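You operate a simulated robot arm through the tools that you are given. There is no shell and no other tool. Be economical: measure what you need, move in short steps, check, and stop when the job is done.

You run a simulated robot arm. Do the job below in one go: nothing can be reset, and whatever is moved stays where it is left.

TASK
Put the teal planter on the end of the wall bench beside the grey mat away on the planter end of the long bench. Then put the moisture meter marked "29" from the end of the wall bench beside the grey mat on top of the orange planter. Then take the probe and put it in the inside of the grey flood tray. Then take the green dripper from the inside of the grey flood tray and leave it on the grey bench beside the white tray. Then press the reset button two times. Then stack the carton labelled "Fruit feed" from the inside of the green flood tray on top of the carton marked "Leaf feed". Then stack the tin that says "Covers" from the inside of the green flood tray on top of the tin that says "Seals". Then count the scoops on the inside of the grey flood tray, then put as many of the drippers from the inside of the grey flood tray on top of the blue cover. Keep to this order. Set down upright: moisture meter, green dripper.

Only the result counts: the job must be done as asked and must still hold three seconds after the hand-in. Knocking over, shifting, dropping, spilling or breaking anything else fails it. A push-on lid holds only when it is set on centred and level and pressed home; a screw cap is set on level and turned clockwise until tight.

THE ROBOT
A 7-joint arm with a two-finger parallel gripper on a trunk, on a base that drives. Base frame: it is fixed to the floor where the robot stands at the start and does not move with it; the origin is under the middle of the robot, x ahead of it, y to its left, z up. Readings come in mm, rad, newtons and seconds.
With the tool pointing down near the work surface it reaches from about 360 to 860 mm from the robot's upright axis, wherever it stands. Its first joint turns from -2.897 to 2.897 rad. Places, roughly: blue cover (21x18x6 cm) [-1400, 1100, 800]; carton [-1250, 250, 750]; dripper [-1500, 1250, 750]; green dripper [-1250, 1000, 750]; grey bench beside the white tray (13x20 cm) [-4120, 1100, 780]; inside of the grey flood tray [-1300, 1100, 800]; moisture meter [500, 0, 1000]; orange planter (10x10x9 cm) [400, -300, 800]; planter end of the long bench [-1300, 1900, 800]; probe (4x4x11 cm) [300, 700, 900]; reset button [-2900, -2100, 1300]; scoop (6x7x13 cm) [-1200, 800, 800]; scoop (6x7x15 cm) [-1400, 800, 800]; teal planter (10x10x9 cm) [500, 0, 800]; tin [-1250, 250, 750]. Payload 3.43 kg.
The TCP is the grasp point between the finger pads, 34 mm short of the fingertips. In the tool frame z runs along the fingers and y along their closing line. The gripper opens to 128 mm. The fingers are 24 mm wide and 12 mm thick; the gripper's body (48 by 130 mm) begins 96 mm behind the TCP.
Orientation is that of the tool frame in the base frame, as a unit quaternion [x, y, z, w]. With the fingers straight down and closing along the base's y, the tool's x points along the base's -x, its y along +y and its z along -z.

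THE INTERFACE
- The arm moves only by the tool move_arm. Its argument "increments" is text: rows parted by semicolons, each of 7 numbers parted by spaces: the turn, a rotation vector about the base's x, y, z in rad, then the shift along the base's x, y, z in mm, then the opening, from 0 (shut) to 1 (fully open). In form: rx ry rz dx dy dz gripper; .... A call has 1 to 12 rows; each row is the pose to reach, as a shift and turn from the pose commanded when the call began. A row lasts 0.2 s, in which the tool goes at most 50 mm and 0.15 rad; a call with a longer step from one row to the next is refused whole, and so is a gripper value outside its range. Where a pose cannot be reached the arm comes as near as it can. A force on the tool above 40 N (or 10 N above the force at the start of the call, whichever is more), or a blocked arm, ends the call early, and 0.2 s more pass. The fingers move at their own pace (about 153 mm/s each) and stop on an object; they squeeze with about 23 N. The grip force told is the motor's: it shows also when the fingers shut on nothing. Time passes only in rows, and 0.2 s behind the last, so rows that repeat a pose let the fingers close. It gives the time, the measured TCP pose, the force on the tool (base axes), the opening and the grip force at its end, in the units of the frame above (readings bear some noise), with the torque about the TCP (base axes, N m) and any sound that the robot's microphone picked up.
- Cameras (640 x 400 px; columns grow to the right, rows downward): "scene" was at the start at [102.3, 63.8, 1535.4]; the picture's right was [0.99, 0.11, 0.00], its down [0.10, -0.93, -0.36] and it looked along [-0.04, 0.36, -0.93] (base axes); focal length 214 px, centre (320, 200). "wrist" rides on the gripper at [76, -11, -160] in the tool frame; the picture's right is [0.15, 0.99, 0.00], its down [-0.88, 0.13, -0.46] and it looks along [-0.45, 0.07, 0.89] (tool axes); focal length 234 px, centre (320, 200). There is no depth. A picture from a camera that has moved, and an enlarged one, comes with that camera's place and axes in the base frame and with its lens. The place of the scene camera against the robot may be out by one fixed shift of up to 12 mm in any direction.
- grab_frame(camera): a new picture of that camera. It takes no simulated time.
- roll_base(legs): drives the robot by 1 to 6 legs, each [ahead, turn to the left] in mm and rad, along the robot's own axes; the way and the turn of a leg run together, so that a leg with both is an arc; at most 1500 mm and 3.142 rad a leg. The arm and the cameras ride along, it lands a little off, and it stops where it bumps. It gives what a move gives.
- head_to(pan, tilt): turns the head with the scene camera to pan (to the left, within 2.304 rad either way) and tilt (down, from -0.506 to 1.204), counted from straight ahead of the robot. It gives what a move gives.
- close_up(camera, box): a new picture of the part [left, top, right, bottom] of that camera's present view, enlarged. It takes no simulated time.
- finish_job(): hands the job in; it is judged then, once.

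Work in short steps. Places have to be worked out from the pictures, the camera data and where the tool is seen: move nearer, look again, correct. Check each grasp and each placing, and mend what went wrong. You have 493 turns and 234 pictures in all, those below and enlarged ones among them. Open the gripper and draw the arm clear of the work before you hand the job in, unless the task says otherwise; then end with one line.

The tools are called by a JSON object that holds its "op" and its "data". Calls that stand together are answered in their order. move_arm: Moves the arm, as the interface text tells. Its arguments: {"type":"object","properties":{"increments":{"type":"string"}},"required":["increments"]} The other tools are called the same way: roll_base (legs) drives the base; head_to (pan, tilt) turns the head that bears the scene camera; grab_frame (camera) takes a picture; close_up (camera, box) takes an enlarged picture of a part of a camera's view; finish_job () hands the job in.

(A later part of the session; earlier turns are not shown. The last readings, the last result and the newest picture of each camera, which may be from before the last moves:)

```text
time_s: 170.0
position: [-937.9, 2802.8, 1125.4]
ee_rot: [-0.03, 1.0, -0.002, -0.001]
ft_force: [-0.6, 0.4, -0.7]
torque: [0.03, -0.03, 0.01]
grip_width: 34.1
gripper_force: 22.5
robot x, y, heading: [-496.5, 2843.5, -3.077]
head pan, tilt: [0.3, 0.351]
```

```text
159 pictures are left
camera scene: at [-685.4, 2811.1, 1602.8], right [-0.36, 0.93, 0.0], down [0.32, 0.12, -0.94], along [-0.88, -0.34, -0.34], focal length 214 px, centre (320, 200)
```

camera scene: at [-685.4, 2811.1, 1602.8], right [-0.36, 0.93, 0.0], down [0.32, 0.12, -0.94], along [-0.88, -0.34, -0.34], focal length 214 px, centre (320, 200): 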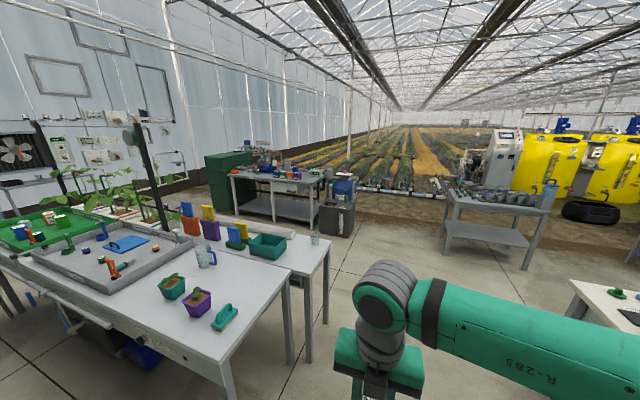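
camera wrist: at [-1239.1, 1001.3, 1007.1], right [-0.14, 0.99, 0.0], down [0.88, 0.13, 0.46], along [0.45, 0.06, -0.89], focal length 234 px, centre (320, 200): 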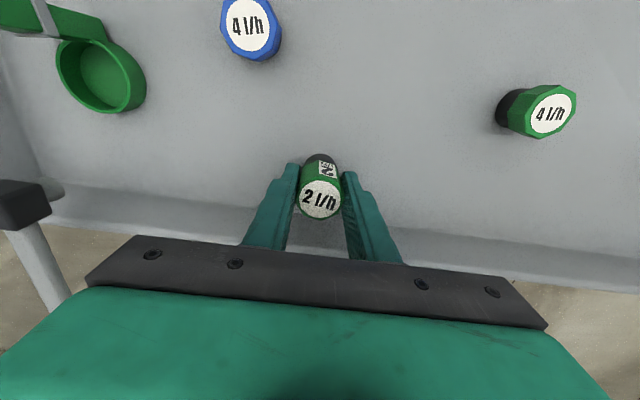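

The target region projects onto that pump bench (front edge near x≈-3576). I drive toward its front, in the aisle at x≈-2750.

{"op": "roll_base", "data": {"legs": [[1200, -0.03], [1050, 0], [0, 1.571], [1400, 0], [0, -1.571]]}}

{"op": "head_to", "data": {"pan": 0.1, "tilt": 0.5}}

{"op": "grab_frame", "data": {"camera": "scene"}}

{"op": "grab_frame", "data": {"camera": "wrist"}}

```text
time_s: 196.3
position: [-3147.4, 1355.7, 1125.4]
ee_rot: [0.021, 1.0, -0.002, 0.001]
ft_force: [-0.5, 0.2, -1.0]
torque: [0.04, -0.02, 0.0]
grip_width: 34.1
gripper_force: 22.8
robot x, y, heading: [-2703.1, 1350.5, 3.102]
head pan, tilt: [0.3, 0.351]
```

```text
time_s: 197.0
position: [-3147.1, 1355.2, 1124.0]
ee_rot: [0.02, 1.0, -0.002, 0.0]
ft_force: [0.6, -0.3, -0.6]
torque: [0.01, -0.02, 0.01]
grip_width: 34.1
gripper_force: 23.1
robot x, y, heading: [-2706.5, 1351.9, 3.103]
head pan, tilt: [0.099, 0.499]
```

```text
158 pictures are left
camera scene: at [-2897.4, 1356.3, 1589.2], right [-0.06, 1.0, 0.0], down [0.48, 0.03, -0.88], along [-0.88, -0.06, -0.48], focal length 214 px, centre (320, 200)
```

scene: 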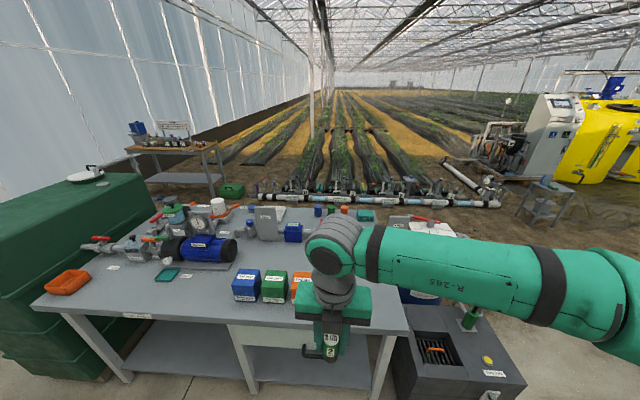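

```text
157 pictures are left
camera wrist: at [-3223.0, 1348.2, 1284.4], right [-0.11, 0.99, 0.0], down [0.89, 0.1, 0.46], along [0.45, 0.05, -0.89], focal length 234 px, centre (320, 200)
```

wrist: 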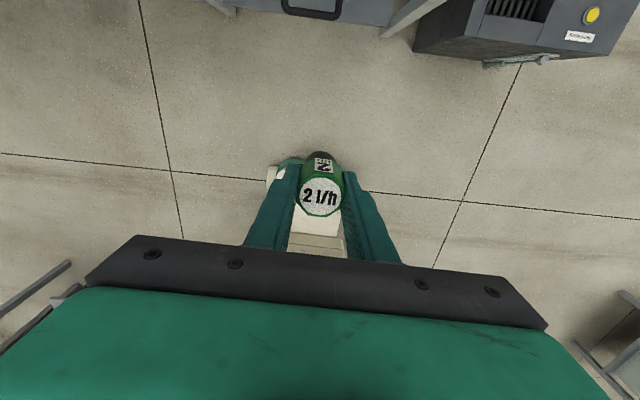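

{"op": "close_up", "data": {"camera": "scene", "box": [150, 185, 350, 310]}}

{"op": "close_up", "data": {"camera": "scene", "box": [240, 190, 340, 260]}}

```text
3.20 times, centred on (250, 248) of scene
camera zoom: at [-2897.4, 1356.3, 1589.2], right [-0.06, 1.0, 0.0], down [0.48, 0.03, -0.88], along [-0.88, -0.06, -0.48], focal length 686 px, centre (544, 48)
```

zoom: 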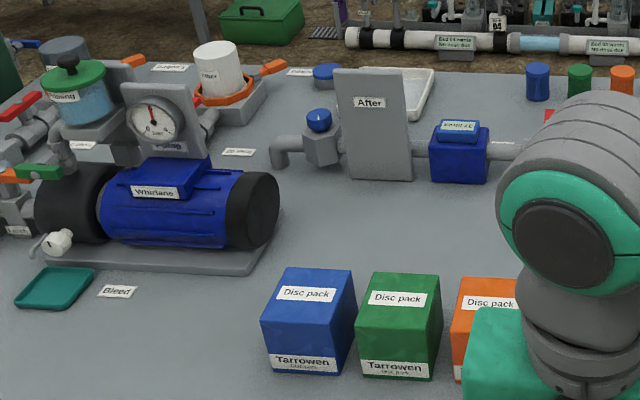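

```text
5.71 times, centred on (290, 225) of scene
camera zoom: at [-2897.4, 1356.3, 1589.2], right [-0.06, 1.0, 0.0], down [0.48, 0.03, -0.88], along [-0.88, -0.06, -0.48], focal length 1226 px, centre (491, 57)
```

zoom: 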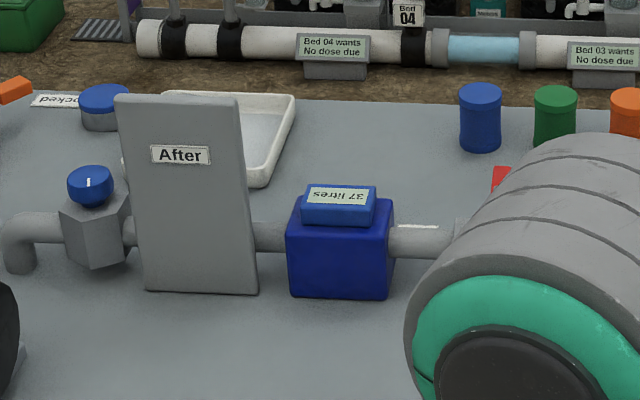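

The white tray is on the far side of this bench and the spot beside it is beyond reach from the front. I look right to check the way round to the back.

{"op": "head_to", "data": {"pan": -0.9, "tilt": 0.5}}

{"op": "grab_frame", "data": {"camera": "scene"}}

```text
time_s: 198.3
position: [-3149.0, 1355.6, 1124.8]
ee_rot: [0.02, 1.0, -0.002, -0.001]
ft_force: [0.2, 0.2, 0.0]
torque: [-0.02, -0.03, -0.05]
grip_width: 34.2
gripper_force: 23.2
robot x, y, heading: [-2707.5, 1350.8, 3.103]
head pan, tilt: [-0.901, 0.499]
```

```text
154 pictures are left
camera scene: at [-2860.5, 1435.3, 1589.1], right [0.81, 0.59, 0.0], down [0.28, -0.39, -0.88], along [-0.52, 0.71, -0.48], focal length 214 px, centre (320, 200)
```

scene: 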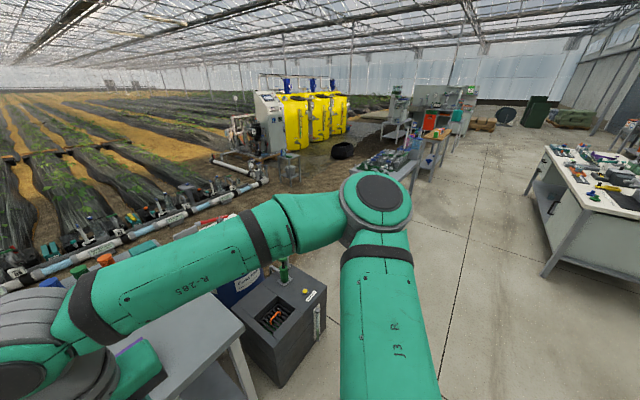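

The back aisle (x≈-4300 to -5700) is free. I drive round: up to y≈2780, across to x≈-4900, then down to y≈1100 facing +x.

{"op": "roll_base", "data": {"legs": [[0, -1.535], [1430, 0], [0, 1.571], [1100, 0], [1100, 0]]}}

{"op": "head_to", "data": {"pan": 1.3, "tilt": 0.5}}

{"op": "grab_frame", "data": {"camera": "scene"}}

```text
time_s: 224.0
position: [-5246.8, 2769.6, 1124.5]
ee_rot: [0.003, 1.0, -0.002, 0.0]
ft_force: [0.1, 0.3, -0.6]
torque: [0.01, 0.01, -0.02]
grip_width: 34.0
gripper_force: 23.3
robot x, y, heading: [-4805.1, 2775.4, 3.139]
head pan, tilt: [-0.901, 0.499]
```

```text
time_s: 226.1
position: [-5247.2, 2768.2, 1125.3]
ee_rot: [0.003, 1.0, -0.002, 0.0]
ft_force: [-0.4, 0.4, -0.6]
torque: [0.0, 0.0, 0.01]
grip_width: 34.0
gripper_force: 22.7
robot x, y, heading: [-4804.7, 2778.2, 3.138]
head pan, tilt: [1.3, 0.499]
```

```text
153 pictures are left
camera scene: at [-4931.2, 2699.7, 1589.1], right [-0.96, 0.27, 0.0], down [0.13, 0.46, -0.88], along [-0.24, -0.85, -0.48], focal length 214 px, centre (320, 200)
```

scene: 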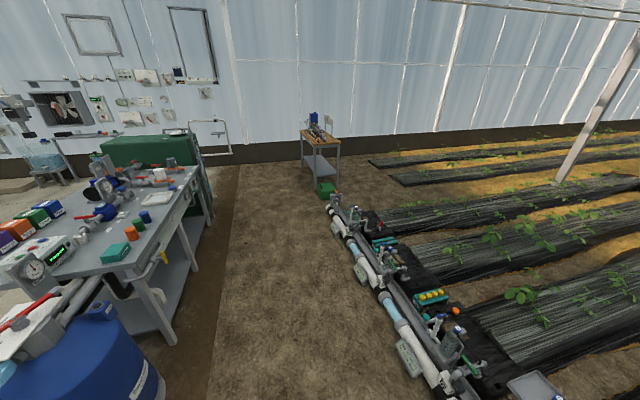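

{"op": "roll_base", "data": {"legs": [[0, 1.574], [1670, 0], [0, 1.571]]}}

{"op": "head_to", "data": {"pan": 0.0, "tilt": 0.7}}

{"op": "grab_frame", "data": {"camera": "scene"}}

```text
refused: 1670 is not a number from -1500 to 1500
```

```text
time_s: 227.6
position: [-5246.2, 2769.6, 1125.5]
ee_rot: [0.003, 1.0, -0.002, 0.0]
ft_force: [-0.5, -0.4, -0.1]
torque: [0.01, -0.01, -0.01]
grip_width: 34.1
gripper_force: 23.4
robot x, y, heading: [-4804.2, 2779.8, 3.137]
head pan, tilt: [0.0, 0.7]
```

```text
152 pictures are left
camera scene: at [-4991.5, 2787.5, 1571.4], right [0.0, 1.0, 0.0], down [0.64, 0.0, -0.77], along [-0.77, 0.0, -0.64], focal length 214 px, centre (320, 200)
```

scene: 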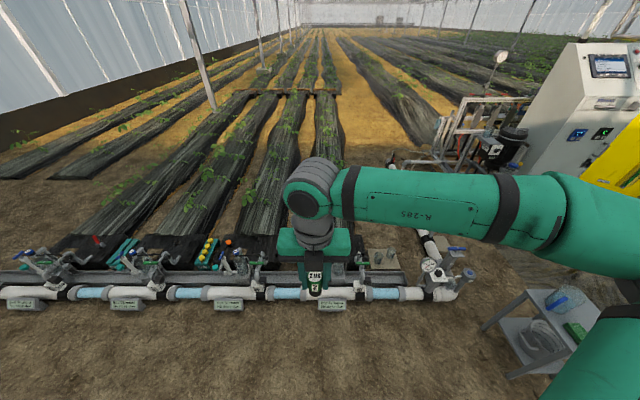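

Split the long leg in two.

{"op": "roll_base", "data": {"legs": [[0, 1.574], [900, 0], [770, 0], [0, 1.571]]}}

{"op": "grab_frame", "data": {"camera": "scene"}}

```text
time_s: 244.8
position: [-4336.8, 1100.0, 1124.8]
ee_rot: [1.0, -0.006, -0.001, -0.002]
ft_force: [0.1, 0.1, -0.7]
torque: [0.0, -0.02, 0.02]
grip_width: 33.8
gripper_force: 23.2
robot x, y, heading: [-4779.7, 1095.7, -0.014]
head pan, tilt: [0.0, 0.7]
```

```text
151 pictures are left
camera scene: at [-4585.3, 1099.2, 1571.4], right [-0.01, -1.0, 0.0], down [-0.64, 0.01, -0.77], along [0.76, -0.01, -0.64], focal length 214 px, centre (320, 200)
```

scene: 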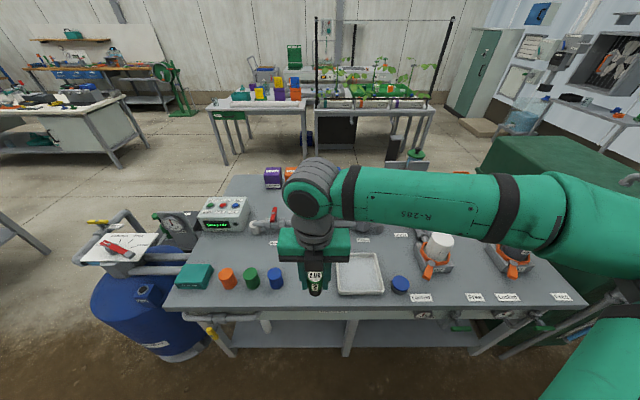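

The white tray and free spot left of it are right ahead. Move over (-4120,1102) and lower to hover.

{"op": "move_arm", "data": {"increments": "0 0 0 45 0 0 0; 0 0 0 90 0 0 0; 0 0 0 135 1 0 0; 0 0 0 180 2 -15 0; 0 0 0 212 2 -50 0; 0 0 0 217 2 -95 0; 0 0 0 217 2 -140 0; 0 0 0 217 2 -185 0; 0 0 0 217 2 -225 0; 0 0 0 217 2 -225 0; 0 0 0 217 2 -225 0"}}

{"op": "grab_frame", "data": {"camera": "wrist"}}

{"op": "close_up", "data": {"camera": "scene", "box": [240, 220, 400, 320]}}

```text
time_s: 247.2
position: [-4121.5, 1100.7, 900.8]
ee_rot: [1.0, -0.007, 0.0, -0.002]
ft_force: [0.6, -0.2, -0.3]
torque: [0.0, -0.03, 0.01]
grip_width: 34.4
gripper_force: 22.8
robot x, y, heading: [-4775.8, 1096.4, -0.012]
head pan, tilt: [0.0, 0.7]
```

```text
150 pictures are left
camera wrist: at [-4044.1, 1111.7, 1060.7], right [0.13, -0.99, 0.0], down [-0.88, -0.12, 0.46], along [-0.45, -0.06, -0.89], focal length 234 px, centre (320, 200)
```

wrist: 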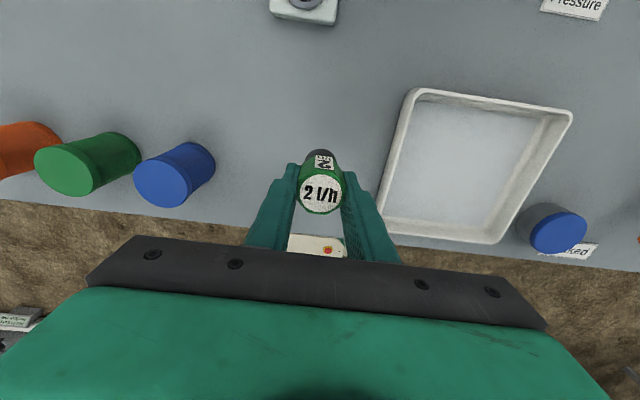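

```text
4.00 times, centred on (320, 270) of scene
camera zoom: at [-4585.2, 1099.2, 1571.4], right [-0.01, -1.0, 0.0], down [-0.64, 0.01, -0.76], along [0.76, -0.01, -0.64], focal length 858 px, centre (320, -80)
```

zoom: 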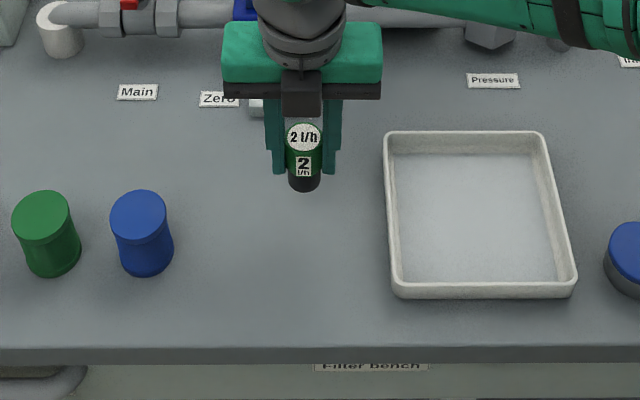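

Good spot. Lower slowly to contact.

{"op": "move_arm", "data": {"increments": "0 0 0 0 0 -25 0; 0 0 0 0 0 -40 0; 0 0 0 0 0 -48 0; 0 0 0 0 0 -53 0; 0 0 0 0 0 -57 0; 0 0 0 0 0 -60 0; 0 0 0 0 0 -63 0; 0 0 0 0 0 -66 0; 0 0 0 0 0 -66 0"}}

```text
time_s: 249.2
position: [-4119.8, 1102.0, 835.8]
ee_rot: [1.0, -0.007, 0.001, -0.002]
ft_force: [3.2, 1.8, 23.9]
torque: [0.03, -0.35, -0.03]
grip_width: 34.4
gripper_force: 22.5
robot x, y, heading: [-4779.3, 1091.2, -0.011]
head pan, tilt: [0.0, 0.7]
```

Contact (24 N). Ease up slightly, release and check.

{"op": "move_arm", "data": {"increments": "0 0 0 0 0 1 0; 0 0 0 0 0 1 0; 0 0 0 0 0 1 0.3; 0 0 0 0 0 1 0.45; 0 0 0 0 0 1 0.5; 0 0 0 0 0 1 0.5; 0 0 0 0 0 40 0.5; 0 0 0 0 0 85 0.5; 0 0 0 0 0 130 0.5; 0 0 0 0 0 175 0.5; 0 0 0 0 0 220 0.5; 0 0 0 0 0 260 0.5"}}

{"op": "grab_frame", "data": {"camera": "wrist"}}

{"op": "close_up", "data": {"camera": "scene", "box": [240, 220, 400, 320]}}

```text
time_s: 251.8
position: [-4119.7, 1099.9, 1093.8]
ee_rot: [1.0, -0.007, 0.0, -0.001]
ft_force: [-0.1, -0.1, -0.9]
torque: [0.03, 0.02, 0.0]
grip_width: 63.9
gripper_force: 0.0
robot x, y, heading: [-4780.3, 1096.1, -0.006]
head pan, tilt: [0.0, 0.7]
```

```text
148 pictures are left
camera wrist: at [-4043.2, 1110.4, 1254.1], right [0.13, -0.99, 0.0], down [-0.88, -0.12, 0.46], along [-0.45, -0.06, -0.89], focal length 234 px, centre (320, 200)
```

wrist: 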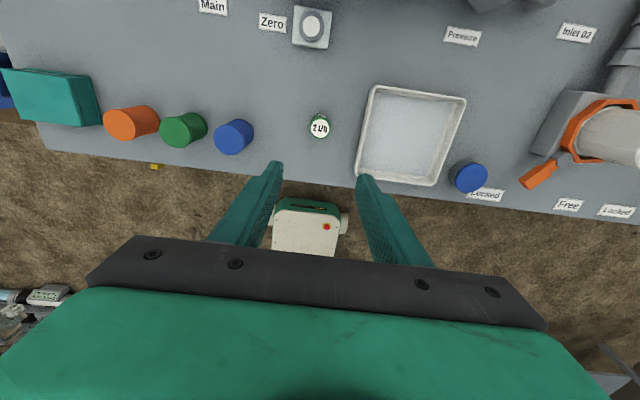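

```text
4.00 times, centred on (320, 270) of scene
camera zoom: at [-4585.0, 1099.1, 1571.4], right [-0.01, -1.0, 0.0], down [-0.64, 0.01, -0.76], along [0.76, -0.01, -0.64], focal length 858 px, centre (320, -80)
```

zoom: 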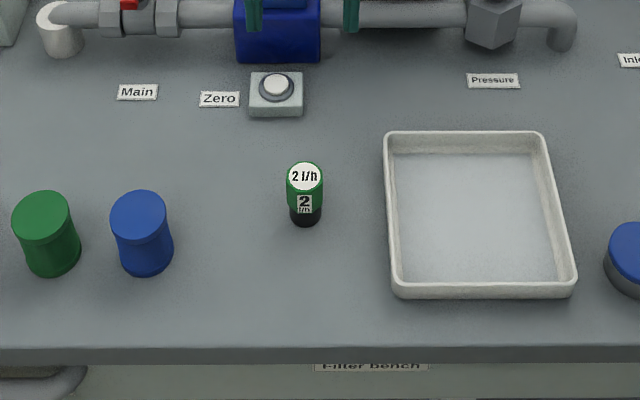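

Dripper stands. I retract and look toward the wall (right side) for the route to the reset button.

{"op": "move_arm", "data": {"increments": "0 0 0 -45 0 10 0.5; 0 0 0 -90 0 20 0.5; 0 0 0 -135 0 30 0.5; 0 0 0 -180 0 35 0.5; 0 0 0 -215 0 35 0.5; 0 0 0 -215 0 35 0.5"}}

{"op": "head_to", "data": {"pan": -1.2, "tilt": 0.4}}

{"op": "grab_frame", "data": {"camera": "scene"}}

```text
time_s: 253.2
position: [-4337.7, 1107.8, 1118.3]
ee_rot: [1.0, -0.006, -0.011, -0.019]
ft_force: [-0.1, 0.0, -0.4]
torque: [-0.02, 0.01, -0.01]
grip_width: 63.8
gripper_force: 0.0
robot x, y, heading: [-4777.9, 1094.9, -0.008]
head pan, tilt: [0.0, 0.7]
```

```text
time_s: 254.6
position: [-4337.1, 1107.4, 1119.8]
ee_rot: [1.0, -0.008, -0.009, -0.02]
ft_force: [0.1, -0.8, 0.4]
torque: [0.0, -0.02, 0.0]
grip_width: 63.8
gripper_force: 0.1
robot x, y, heading: [-4781.0, 1093.0, -0.006]
head pan, tilt: [-1.201, 0.4]
```

```text
146 pictures are left
camera scene: at [-4637.5, 1013.3, 1598.2], right [-0.94, -0.35, 0.0], down [-0.14, 0.36, -0.92], along [0.33, -0.86, -0.39], focal length 214 px, centre (320, 200)
```

scene: 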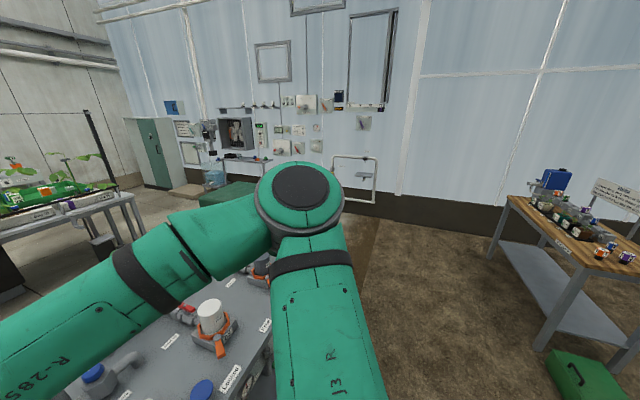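

{"op": "close_up", "data": {"camera": "scene", "box": [190, 80, 390, 210]}}

```text
3.08 times, centred on (290, 145) of scene
camera zoom: at [-4637.5, 1013.3, 1598.2], right [-0.94, -0.35, 0.0], down [-0.14, 0.36, -0.92], along [0.33, -0.86, -0.39], focal length 660 px, centre (412, 369)
```

zoom: 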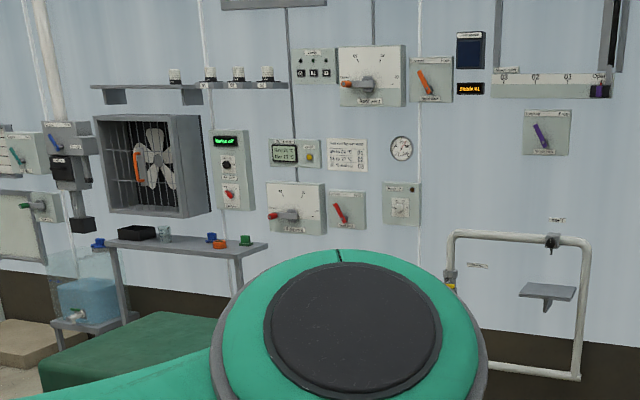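

The route along the back then y≈-1250 looks clear. I drive there and face the wall.

{"op": "roll_base", "data": {"legs": [[0, -1.565], [1300, 0], [1050, 0], [0, 1.571]]}}

{"op": "head_to", "data": {"pan": -0.5, "tilt": 0.4}}

{"op": "grab_frame", "data": {"camera": "scene"}}

```text
time_s: 274.8
position: [-4338.6, -1244.7, 1118.8]
ee_rot: [1.0, -0.002, -0.009, -0.02]
ft_force: [0.0, -0.4, -0.1]
torque: [0.0, 0.0, -0.01]
grip_width: 64.0
gripper_force: 0.0
robot x, y, heading: [-4777.5, -1261.3, 0.003]
head pan, tilt: [-1.201, 0.4]
```

```text
time_s: 275.9
position: [-4338.7, -1243.9, 1117.4]
ee_rot: [1.0, -0.003, -0.011, -0.024]
ft_force: [0.3, -0.2, 0.4]
torque: [-0.01, -0.04, 0.0]
grip_width: 64.1
gripper_force: 0.0
robot x, y, heading: [-4780.7, -1261.3, -0.004]
head pan, tilt: [-0.499, 0.4]
```

```text
144 pictures are left
camera scene: at [-4588.4, -1299.5, 1598.3], right [-0.48, -0.88, 0.0], down [-0.34, 0.19, -0.92], along [0.81, -0.44, -0.39], focal length 214 px, centre (320, 200)
```

scene: 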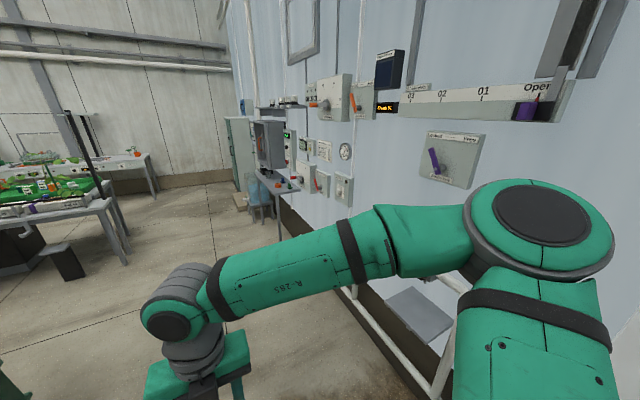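

{"op": "roll_base", "data": {"legs": [[1400, 0], [460, 0], [0, -1.571]]}}

{"op": "head_to", "data": {"pan": 0.0, "tilt": 0.2}}

{"op": "grab_frame", "data": {"camera": "scene"}}

```text
time_s: 289.5
position: [-2912.4, -1753.7, 1116.9]
ee_rot: [-0.691, 0.722, -0.01, 0.025]
ft_force: [0.9, -0.5, 0.4]
torque: [0.01, 0.03, 0.01]
grip_width: 63.9
gripper_force: 0.2
robot x, y, heading: [-2914.8, -1313.0, -1.611]
head pan, tilt: [-0.499, 0.4]
```

```text
time_s: 290.4
position: [-2912.7, -1753.3, 1116.5]
ee_rot: [-0.691, 0.722, -0.011, 0.027]
ft_force: [-0.3, 0.1, 1.0]
torque: [0.02, 0.03, 0.01]
grip_width: 63.9
gripper_force: 0.0
robot x, y, heading: [-2914.8, -1311.4, -1.61]
head pan, tilt: [0.0, 0.201]
```

```text
143 pictures are left
camera scene: at [-2919.4, -1502.6, 1616.8], right [-1.0, 0.04, 0.0], down [0.01, 0.2, -0.98], along [-0.04, -0.98, -0.2], focal length 214 px, centre (320, 200)
```

scene: 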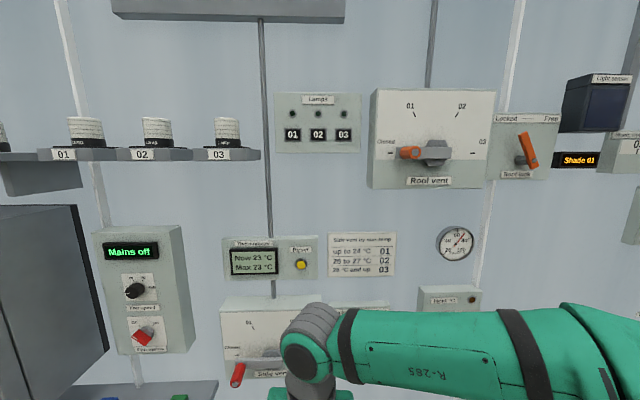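

{"op": "close_up", "data": {"camera": "scene", "box": [210, 225, 330, 300]}}

```text
5.33 times, centred on (270, 262) of scene
camera zoom: at [-2919.4, -1502.6, 1616.8], right [-1.0, 0.04, 0.0], down [0.01, 0.2, -0.98], along [-0.04, -0.98, -0.2], focal length 1144 px, centre (587, -133)
```

zoom: 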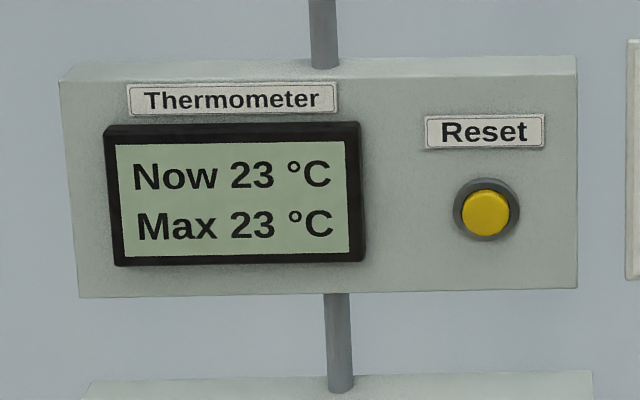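

The reset button (yellow) is at about (-2886,-2090,1300). I turn the tool to point at the wall with closed fingers, stopping short.

{"op": "move_arm", "data": {"increments": "-0.14 0 0 2 -10 20 0.4; -0.28 0 0 4 -20 40 0.2; -0.42 0 0 6 -30 60 0; -0.56 0 0 8 -40 80 0; -0.7 0 0 10 -50 100 0; -0.84 0 0 12 -60 120 0; -0.98 0 0 14 -70 140 0; -1.12 0 0 16 -80 160 0; -1.26 0 0 18 -90 175 0; -1.4 0 0 20 -100 183 0; -1.54 0 0 23 -110 183 0; -1.571 0 0 23 -110 183 0"}}

{"op": "grab_frame", "data": {"camera": "wrist"}}

{"op": "grab_frame", "data": {"camera": "scene"}}

```text
time_s: 293.1
position: [-2884.8, -1927.4, 1318.1]
ee_rot: [0.507, -0.505, 0.516, 0.47]
ft_force: [0.5, -0.5, 0.9]
torque: [0.02, -0.02, -0.01]
grip_width: 0.0
gripper_force: 23.4
out of reach, approached as far as the arm can: row 6, 7, 8, 9, 10, 11, 12
robot x, y, heading: [-2919.4, -1310.3, -1.613]
head pan, tilt: [0.0, 0.201]
```

```text
141 pictures are left
camera wrist: at [-2884.7, -1768.9, 1397.4], right [-0.99, -0.05, 0.1], down [-0.11, 0.47, -0.87], along [0.0, -0.88, -0.48], focal length 234 px, centre (320, 200)
```

wrist: 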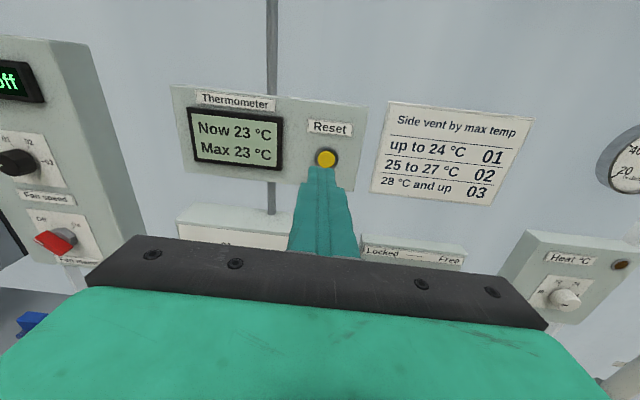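

```text
140 pictures are left
camera scene: at [-2919.3, -1502.6, 1616.8], right [-1.0, 0.04, 0.0], down [0.01, 0.2, -0.98], along [-0.04, -0.98, -0.2], focal length 214 px, centre (320, 200)
```

scene: 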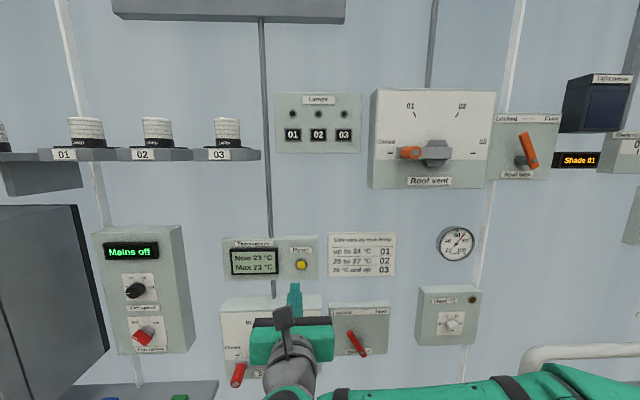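

Button triangulates to (-2886.6,-2140,1274). I check what pose the controller holds with a null row.

{"op": "move_arm", "data": {"increments": "0 0 0 0 0 0 0; 0 0 0 0 0 0 0"}}

```text
time_s: 293.6
position: [-2885.8, -1927.9, 1316.9]
ee_rot: [0.507, -0.506, 0.516, 0.47]
ft_force: [0.0, 0.5, -0.2]
torque: [0.01, 0.02, -0.02]
grip_width: 0.2
gripper_force: 23.4
robot x, y, heading: [-2914.8, -1312.6, -1.611]
head pan, tilt: [0.0, 0.201]
```

{"op": "move_arm", "data": {"increments": "0 0 0 -1 -20 -20 0; 0 0 0 -2 -55 -41 0; 0 0 0 -2 -90 -42 0; 0 0 0 -2 -120 -42 0; 0 0 0 -2 -120 -42 0; 0 0 0 -2 -120 -42 0"}}

{"op": "grab_frame", "data": {"camera": "wrist"}}

{"op": "close_up", "data": {"camera": "scene", "box": [210, 225, 370, 325]}}

```text
time_s: 295.1
position: [-2885.2, -1927.6, 1317.6]
ee_rot: [0.508, -0.505, 0.517, 0.469]
ft_force: [0.2, -1.6, 0.4]
torque: [-0.01, 0.03, -0.01]
grip_width: 0.0
gripper_force: 22.8
out of reach, approached as far as the arm can: row 1, 2, 3, 4, 5, 6
robot x, y, heading: [-2914.0, -1310.9, -1.615]
head pan, tilt: [0.0, 0.201]
```

```text
139 pictures are left
camera wrist: at [-2884.9, -1769.0, 1397.6], right [-0.99, -0.05, 0.1], down [-0.11, 0.47, -0.87], along [0.0, -0.88, -0.48], focal length 234 px, centre (320, 200)
```

wrist: 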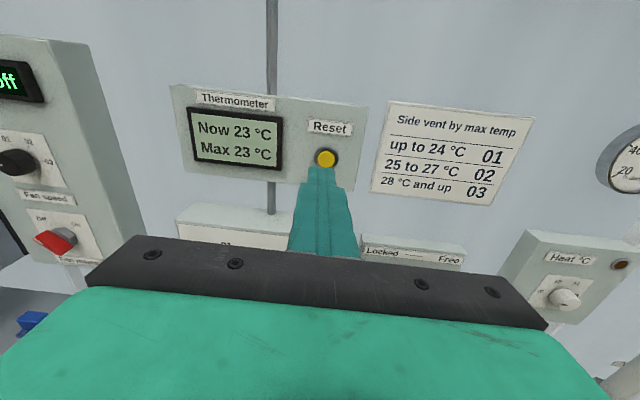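

```text
4.00 times, centred on (290, 275) of scene
camera zoom: at [-2919.3, -1502.6, 1616.8], right [-1.0, 0.04, 0.0], down [0.01, 0.2, -0.98], along [-0.04, -0.98, -0.2], focal length 858 px, centre (440, -100)
```

zoom: 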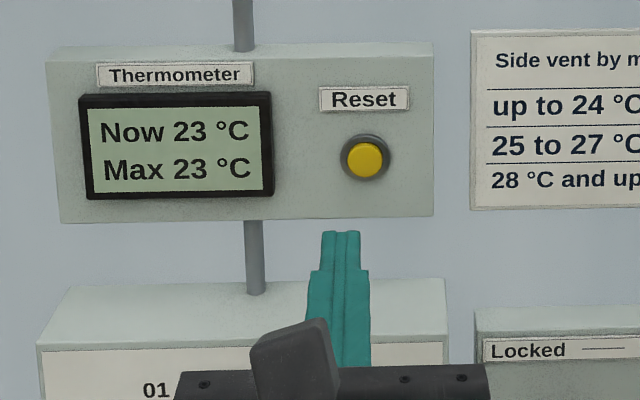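

The arm is stuck at a joint limit there. I back off to a half-tilted pose farther out and approach again.

{"op": "move_arm", "data": {"increments": "0.14 0 0 0 10 -10 0; 0.28 0 0 0 10 -20 0; 0.42 0 0 0 10 -30 0; 0.56 0 0 0 10 -40 0; 0.7 0 0 0 10 -50 0; 0.84 0 0 0 10 -50 0; 0.84 0 0 0 10 -50 0"}}

{"op": "grab_frame", "data": {"camera": "scene"}}

```text
time_s: 296.6
position: [-2890.7, -1917.6, 1265.5]
ee_rot: [-0.655, 0.671, -0.267, -0.223]
ft_force: [-0.5, -0.3, 0.1]
torque: [-0.01, -0.01, -0.02]
grip_width: 0.2
gripper_force: 22.9
robot x, y, heading: [-2913.6, -1315.4, -1.608]
head pan, tilt: [0.0, 0.201]
```

```text
137 pictures are left
camera scene: at [-2919.4, -1502.6, 1616.8], right [-1.0, 0.04, 0.0], down [0.01, 0.2, -0.98], along [-0.04, -0.98, -0.2], focal length 214 px, centre (320, 200)
```

scene: 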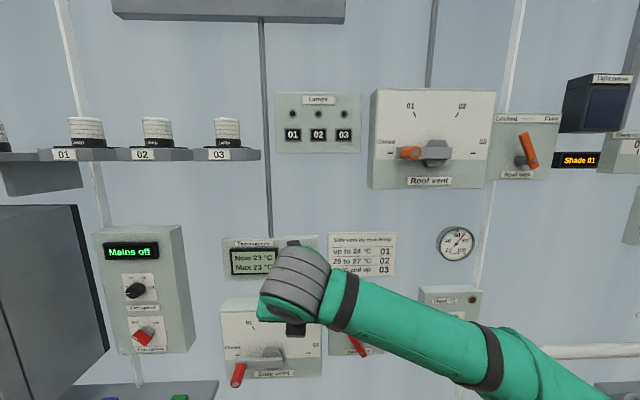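

Here the arm is free with the tool ~40° from vertical. I try pitching less (about 63°) while moving closer; pressing with a pitched fingertip is fine.

{"op": "move_arm", "data": {"increments": "0 0 0 1 -30 5 0; -0.1 0 0 2 -60 10 0; -0.2 0 0 2 -90 13 0; -0.3 0 0 2 -115 13 0; -0.39 0 0 2 -125 13 0; -0.39 0 0 2 -125 13 0; -0.39 0 0 2 -125 13 0"}}

{"op": "grab_frame", "data": {"camera": "wrist"}}

{"op": "grab_frame", "data": {"camera": "scene"}}

```text
time_s: 298.2
position: [-2891.2, -2043.9, 1280.0]
ee_rot: [-0.598, 0.607, -0.393, -0.346]
ft_force: [-0.5, -1.0, 0.1]
torque: [-0.02, 0.01, -0.02]
grip_width: 0.1
gripper_force: 22.8
robot x, y, heading: [-2917.6, -1315.5, -1.609]
head pan, tilt: [0.0, 0.201]
```

```text
136 pictures are left
camera wrist: at [-2890.2, -1934.8, 1420.9], right [-0.99, -0.09, 0.07], down [-0.11, 0.8, -0.59], along [0.0, -0.59, -0.81], focal length 234 px, centre (320, 200)
```

wrist: 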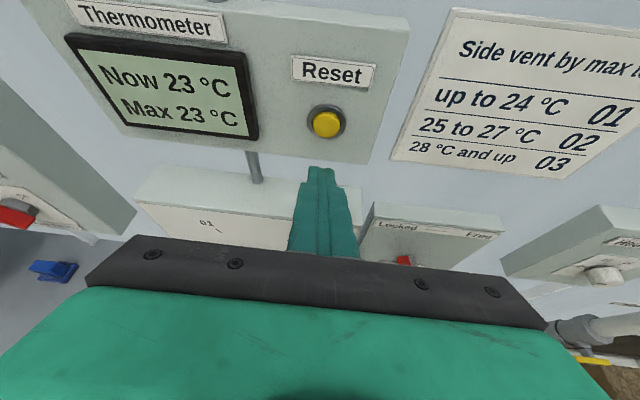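

```text
135 pictures are left
camera scene: at [-2919.3, -1502.6, 1616.8], right [-1.0, 0.04, 0.0], down [0.01, 0.2, -0.98], along [-0.04, -0.98, -0.2], focal length 214 px, centre (320, 200)
```

scene: 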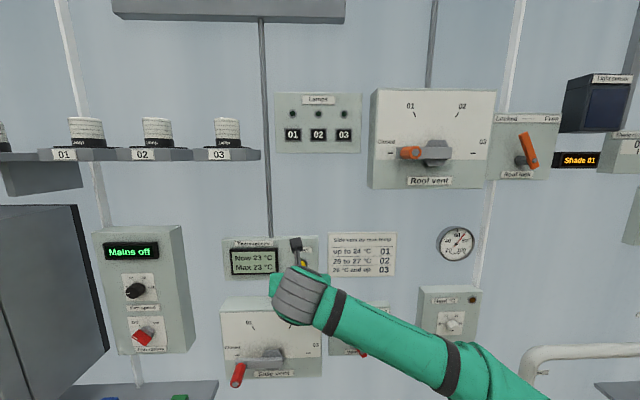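

Button face at about y=-2136; the fingertip edge is ~55 mm short and on the axis. Advance gently and watch for force/click.

{"op": "move_arm", "data": {"increments": "0 0 0 0 -30 0 0; 0 0 0 0 -45 0 0; 0 0 0 0 -50 0 0; 0 0 0 0 -50 0 0"}}

{"op": "close_up", "data": {"camera": "wrist", "box": [240, 80, 400, 200]}}

```text
time_s: 299.2
position: [-2890.3, -2094.1, 1279.1]
ee_rot: [-0.599, 0.606, -0.394, -0.346]
ft_force: [0.0, 0.7, 0.2]
torque: [0.02, -0.01, 0.0]
grip_width: 0.0
gripper_force: 22.9
robot x, y, heading: [-2911.9, -1312.1, -1.61]
head pan, tilt: [0.0, 0.201]
```

```text
3.33 times, centred on (320, 140) of wrist
camera zoom: at [-2890.6, -1984.3, 1418.1], right [-0.99, -0.09, 0.07], down [-0.11, 0.8, -0.59], along [0.0, -0.59, -0.81], focal length 781 px, centre (320, 400)
```

zoom: 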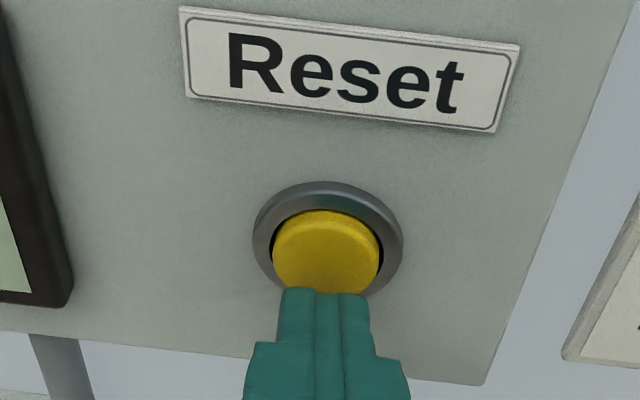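

Aligned with the button. Push in small steps.

{"op": "move_arm", "data": {"increments": "0 0 0 0 -4 0 0; 0 0 0 0 -7 0 0; 0 0 0 0 -9 0 0; 0 0 0 0 -11 0 0; 0 0 0 0 -11 0 0"}}

```text
time_s: 300.4
position: [-2890.2, -2103.4, 1279.7]
ee_rot: [-0.599, 0.607, -0.392, -0.346]
ft_force: [-0.8, 20.3, -9.5]
torque: [0.43, 0.01, -0.03]
grip_width: 0.2
gripper_force: 23.1
robot x, y, heading: [-2916.8, -1316.8, -1.607]
head pan, tilt: [0.0, 0.201]
heard: click
```

A click: first press. Retreat fully, then look.

{"op": "move_arm", "data": {"increments": "0 0 0 0 8 0 0; 0 0 0 0 20 0 0; 0 0 0 0 20 0 0; 0 0 0 0 20 0 0"}}

{"op": "grab_frame", "data": {"camera": "wrist"}}

```text
time_s: 301.4
position: [-2888.5, -2084.4, 1278.9]
ee_rot: [-0.599, 0.607, -0.393, -0.345]
ft_force: [0.6, -0.1, -0.3]
torque: [-0.02, -0.01, -0.03]
grip_width: 0.2
gripper_force: 22.7
robot x, y, heading: [-2917.4, -1314.7, -1.609]
head pan, tilt: [0.0, 0.201]
```

```text
133 pictures are left
camera wrist: at [-2888.6, -1975.4, 1419.6], right [-0.99, -0.09, 0.07], down [-0.11, 0.8, -0.59], along [0.0, -0.59, -0.81], focal length 234 px, centre (320, 200)
```

wrist: 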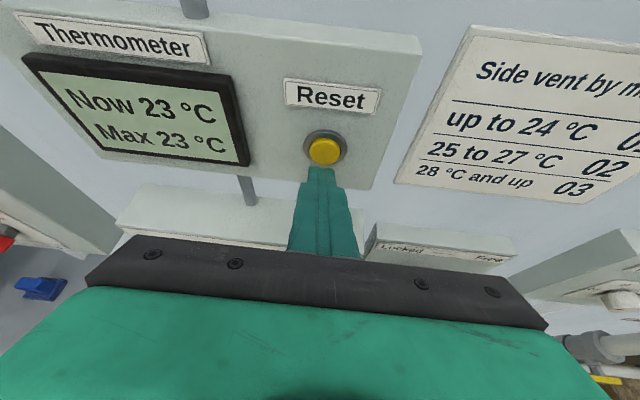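

Button is released. Second press, same depth.

{"op": "move_arm", "data": {"increments": "0 0 0 0 -10 0 0; 0 0 0 0 -14 0 0; 0 0 0 0 -17 0 0; 0 0 0 0 -20 0 0; 0 0 0 0 -20 0 0"}}

```text
time_s: 302.6
position: [-2890.2, -2102.3, 1279.7]
ee_rot: [-0.599, 0.606, -0.393, -0.346]
ft_force: [1.0, 17.0, -1.6]
torque: [0.1, 0.03, 0.05]
grip_width: 0.2
gripper_force: 22.5
robot x, y, heading: [-2914.1, -1309.1, -1.608]
head pan, tilt: [0.0, 0.201]
heard: click
```

Second click. Withdraw and fold the tool back down.

{"op": "move_arm", "data": {"increments": "0 0 0 0 25 0 0; 0.1 0 0 0 60 0 0; 0.23 0 0 0 95 0 0; 0.37 0 0 0 130 -5 0; 0.51 0 0 0 165 -15 0; 0.65 0 0 0 195 -35 0; 0.79 0 0 0 225 -60 0; 0.93 0 0 0 255 -90 0; 1.05 0 0 0 285 -120 0; 1.11 0 0 0 315 -140 0.5; 1.11 0 0 0 330 -150 1; 1.11 0 0 0 330 -150 1"}}

```text
time_s: 305.2
position: [-2892.6, -1774.9, 1129.8]
ee_rot: [-0.691, 0.723, -0.013, 0.021]
ft_force: [-0.6, -0.3, 0.1]
torque: [-0.01, -0.01, 0.01]
grip_width: 127.8
gripper_force: 0.0
robot x, y, heading: [-2915.0, -1311.8, -1.613]
head pan, tilt: [0.0, 0.201]
```

Both presses done. Next I drive to the green flood tray side of the long bench.

{"op": "roll_base", "data": {"legs": [[0, 1.763], [1200, 0], [1110, 0], [0, 1.42]]}}

{"op": "head_to", "data": {"pan": 0.5, "tilt": 0.5}}

{"op": "grab_frame", "data": {"camera": "scene"}}

```text
time_s: 325.6
position: [-684.8, -510.4, 1129.3]
ee_rot: [0.699, 0.715, -0.022, -0.013]
ft_force: [-0.5, -0.4, 0.0]
torque: [-0.01, 0.03, -0.03]
grip_width: 128.0
gripper_force: 0.1
robot x, y, heading: [-630.3, -972.7, 1.606]
head pan, tilt: [0.0, 0.201]
```

```text
time_s: 326.5
position: [-685.2, -512.6, 1128.5]
ee_rot: [0.698, 0.716, -0.022, -0.012]
ft_force: [0.2, 0.1, 0.2]
torque: [-0.03, 0.02, -0.01]
grip_width: 127.9
gripper_force: 0.0
robot x, y, heading: [-633.5, -974.9, 1.602]
head pan, tilt: [0.499, 0.499]
```

```text
132 pictures are left
camera scene: at [-675.3, -779.6, 1589.2], right [0.86, 0.5, 0.0], down [0.24, -0.41, -0.88], along [-0.44, 0.76, -0.48], focal length 214 px, centre (320, 200)
```

scene: 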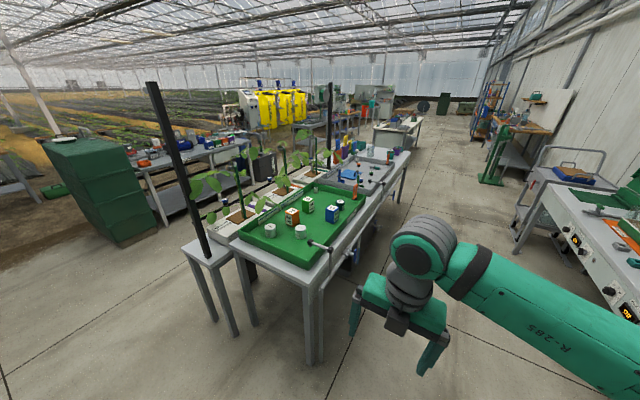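

{"op": "roll_base", "data": {"legs": [[1225, 0], [0, 1.54]]}}

{"op": "head_to", "data": {"pan": 0.0, "tilt": 0.75}}

{"op": "grab_frame", "data": {"camera": "scene"}}

```text
time_s: 336.9
position: [-1127.6, 242.5, 1129.3]
ee_rot: [0.019, 0.999, -0.025, 0.005]
ft_force: [0.2, -0.2, 0.2]
torque: [-0.03, -0.01, -0.03]
grip_width: 128.2
gripper_force: 0.1
robot x, y, heading: [-663.8, 270.3, 3.113]
head pan, tilt: [0.499, 0.499]
```

```text
time_s: 337.9
position: [-1127.7, 241.4, 1129.2]
ee_rot: [0.02, 0.999, -0.025, 0.006]
ft_force: [-0.5, -0.1, -0.3]
torque: [0.0, 0.0, -0.02]
grip_width: 128.3
gripper_force: 0.1
robot x, y, heading: [-665.5, 265.2, 3.108]
head pan, tilt: [0.0, 0.75]
```

```text
131 pictures are left
camera scene: at [-850.0, 281.7, 1567.2], right [0.03, 1.0, 0.0], down [0.68, -0.02, -0.73], along [-0.73, 0.02, -0.68], focal length 214 px, centre (320, 200)
```

scene: 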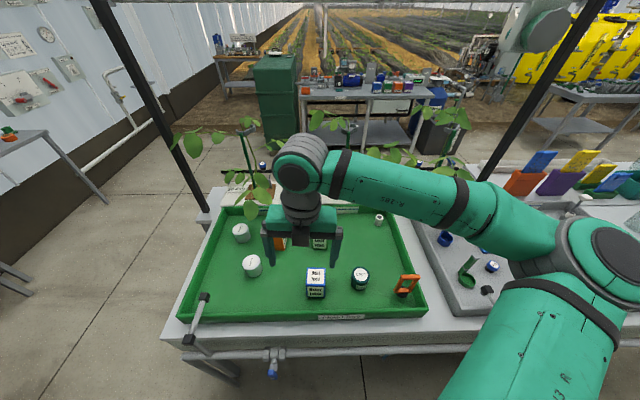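

{"op": "move_arm", "data": {"increments": "0.025 0.01 0 -20 20 0 1; 0.05 0.01 0 -40 50 0 1; 0.05 0.01 0 -70 85 0 1; 0.05 0.01 0 -100 100 0 1; 0.05 0.01 0 -130 105 0 1; 0.05 0.01 0 -160 105 0 1; 0.05 0.01 0 -160 105 0 1"}}

{"op": "grab_frame", "data": {"camera": "wrist"}}

{"op": "close_up", "data": {"camera": "scene", "box": [180, 190, 430, 340]}}

```text
time_s: 339.5
position: [-1286.9, 347.4, 1129.6]
ee_rot: [0.02, 1.0, 0.0, 0.0]
ft_force: [0.2, 0.3, -0.3]
torque: [-0.02, 0.02, -0.01]
grip_width: 127.9
gripper_force: 0.0
robot x, y, heading: [-667.1, 268.7, 3.111]
head pan, tilt: [0.0, 0.75]
```

```text
130 pictures are left
camera wrist: at [-1362.8, 340.5, 1288.8], right [-0.11, 0.99, 0.0], down [0.89, 0.1, 0.46], along [0.45, 0.05, -0.89], focal length 234 px, centre (320, 200)
```

wrist: 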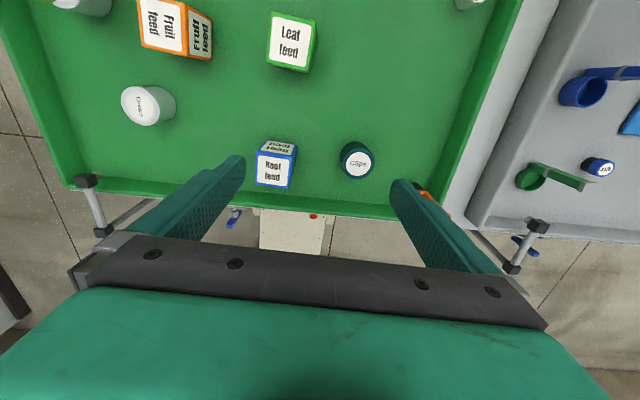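

```text
2.56 times, centred on (305, 265) of scene
camera zoom: at [-849.9, 281.8, 1567.2], right [0.03, 1.0, 0.0], down [0.68, -0.02, -0.73], along [-0.73, 0.02, -0.68], focal length 549 px, centre (358, 34)
```

zoom: 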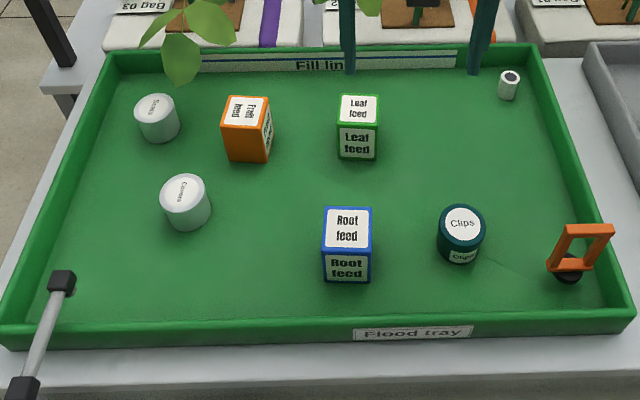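

Labels read: Fruit feed (orange), Leaf feed (green), Covers and Seals (white tins), Clips teal. I move the base 90 mm closer and then take close views.

{"op": "roll_base", "data": {"legs": [[90, 0.03]]}}

{"op": "grab_frame", "data": {"camera": "wrist"}}

{"op": "close_up", "data": {"camera": "scene", "box": [180, 210, 430, 370]}}

```text
time_s: 340.6
position: [-1378.8, 327.9, 1129.2]
ee_rot: [0.003, 1.0, 0.001, 0.0]
ft_force: [0.3, 1.0, 0.1]
torque: [0.04, 0.01, 0.01]
grip_width: 128.3
gripper_force: 0.0
robot x, y, heading: [-755.1, 269.0, -3.141]
head pan, tilt: [0.0, 0.75]
```

```text
128 pictures are left
camera wrist: at [-1455.0, 318.5, 1288.7], right [-0.14, 0.99, 0.0], down [0.88, 0.13, 0.46], along [0.45, 0.06, -0.89], focal length 234 px, centre (320, 200)
```

wrist: 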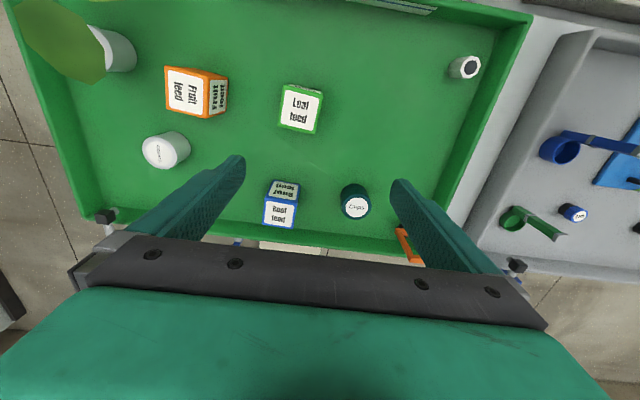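

```text
2.50 times, centred on (305, 290) of scene
camera zoom: at [-940.5, 276.9, 1567.2], right [0.0, 1.0, 0.0], down [0.68, 0.0, -0.73], along [-0.73, 0.0, -0.68], focal length 536 px, centre (358, -25)
```

zoom: 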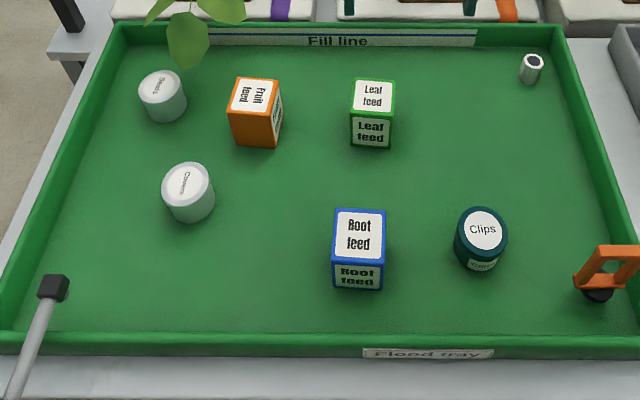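

Fruit feed sits at about (-1411,112), Leaf feed at (-1411,290), tops ≈880. A plant leaf hangs near (-1421,32,940), so I turn the gripper to close along x and keep clear of it.

{"op": "move_arm", "data": {"increments": "0 0 -0.143 -3 -20 0 1; 0 0 -0.286 -6 -40 0 1; 0 0 -0.429 -9 -60 0 1; 0 0 -0.572 -12 -80 0 1; 0 0 -0.715 -15 -100 -10 1; 0 0 -0.858 -18 -120 -20 1; 0 0 -1.001 -21 -140 -35 1; 0 0 -1.144 -24 -160 -50 1; 0 0 -1.287 -27 -180 -65 1; 0 0 -1.43 -30 -200 -80 1; 0 0 -1.571 -32 -216 -95 1; 0 0 -1.571 -32 -216 -95 1"}}

{"op": "grab_frame", "data": {"camera": "wrist"}}

{"op": "grab_frame", "data": {"camera": "scene"}}

```text
time_s: 343.2
position: [-1413.2, 115.1, 1035.4]
ee_rot: [0.71, 0.704, 0.0, 0.001]
ft_force: [1.5, -0.1, -0.1]
torque: [-0.01, 0.01, -0.01]
grip_width: 128.0
gripper_force: 0.0
robot x, y, heading: [-758.6, 271.4, -3.139]
head pan, tilt: [0.0, 0.75]
```

```text
126 pictures are left
camera wrist: at [-1422.1, 191.1, 1194.4], right [0.99, 0.14, 0.0], down [0.12, -0.88, 0.46], along [0.06, -0.45, -0.89], focal length 234 px, centre (320, 200)
```

wrist: 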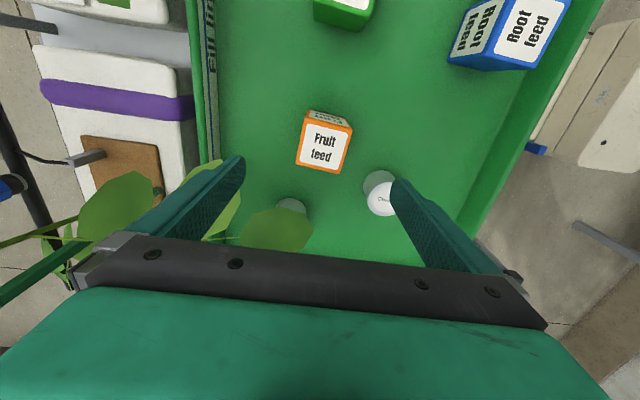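

```text
125 pictures are left
camera scene: at [-940.5, 276.8, 1567.1], right [0.0, 1.0, 0.0], down [0.68, 0.0, -0.73], along [-0.73, 0.0, -0.68], focal length 214 px, centre (320, 200)
```

scene: 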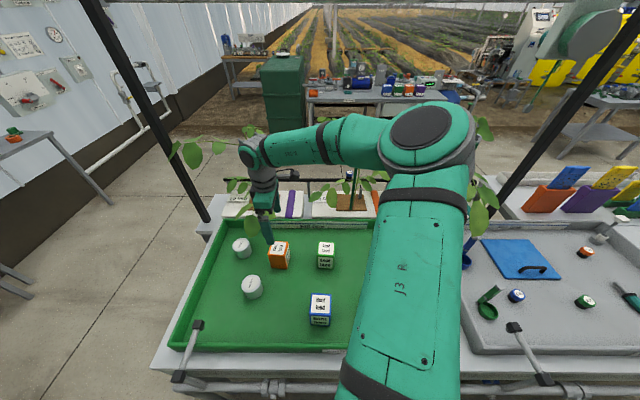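

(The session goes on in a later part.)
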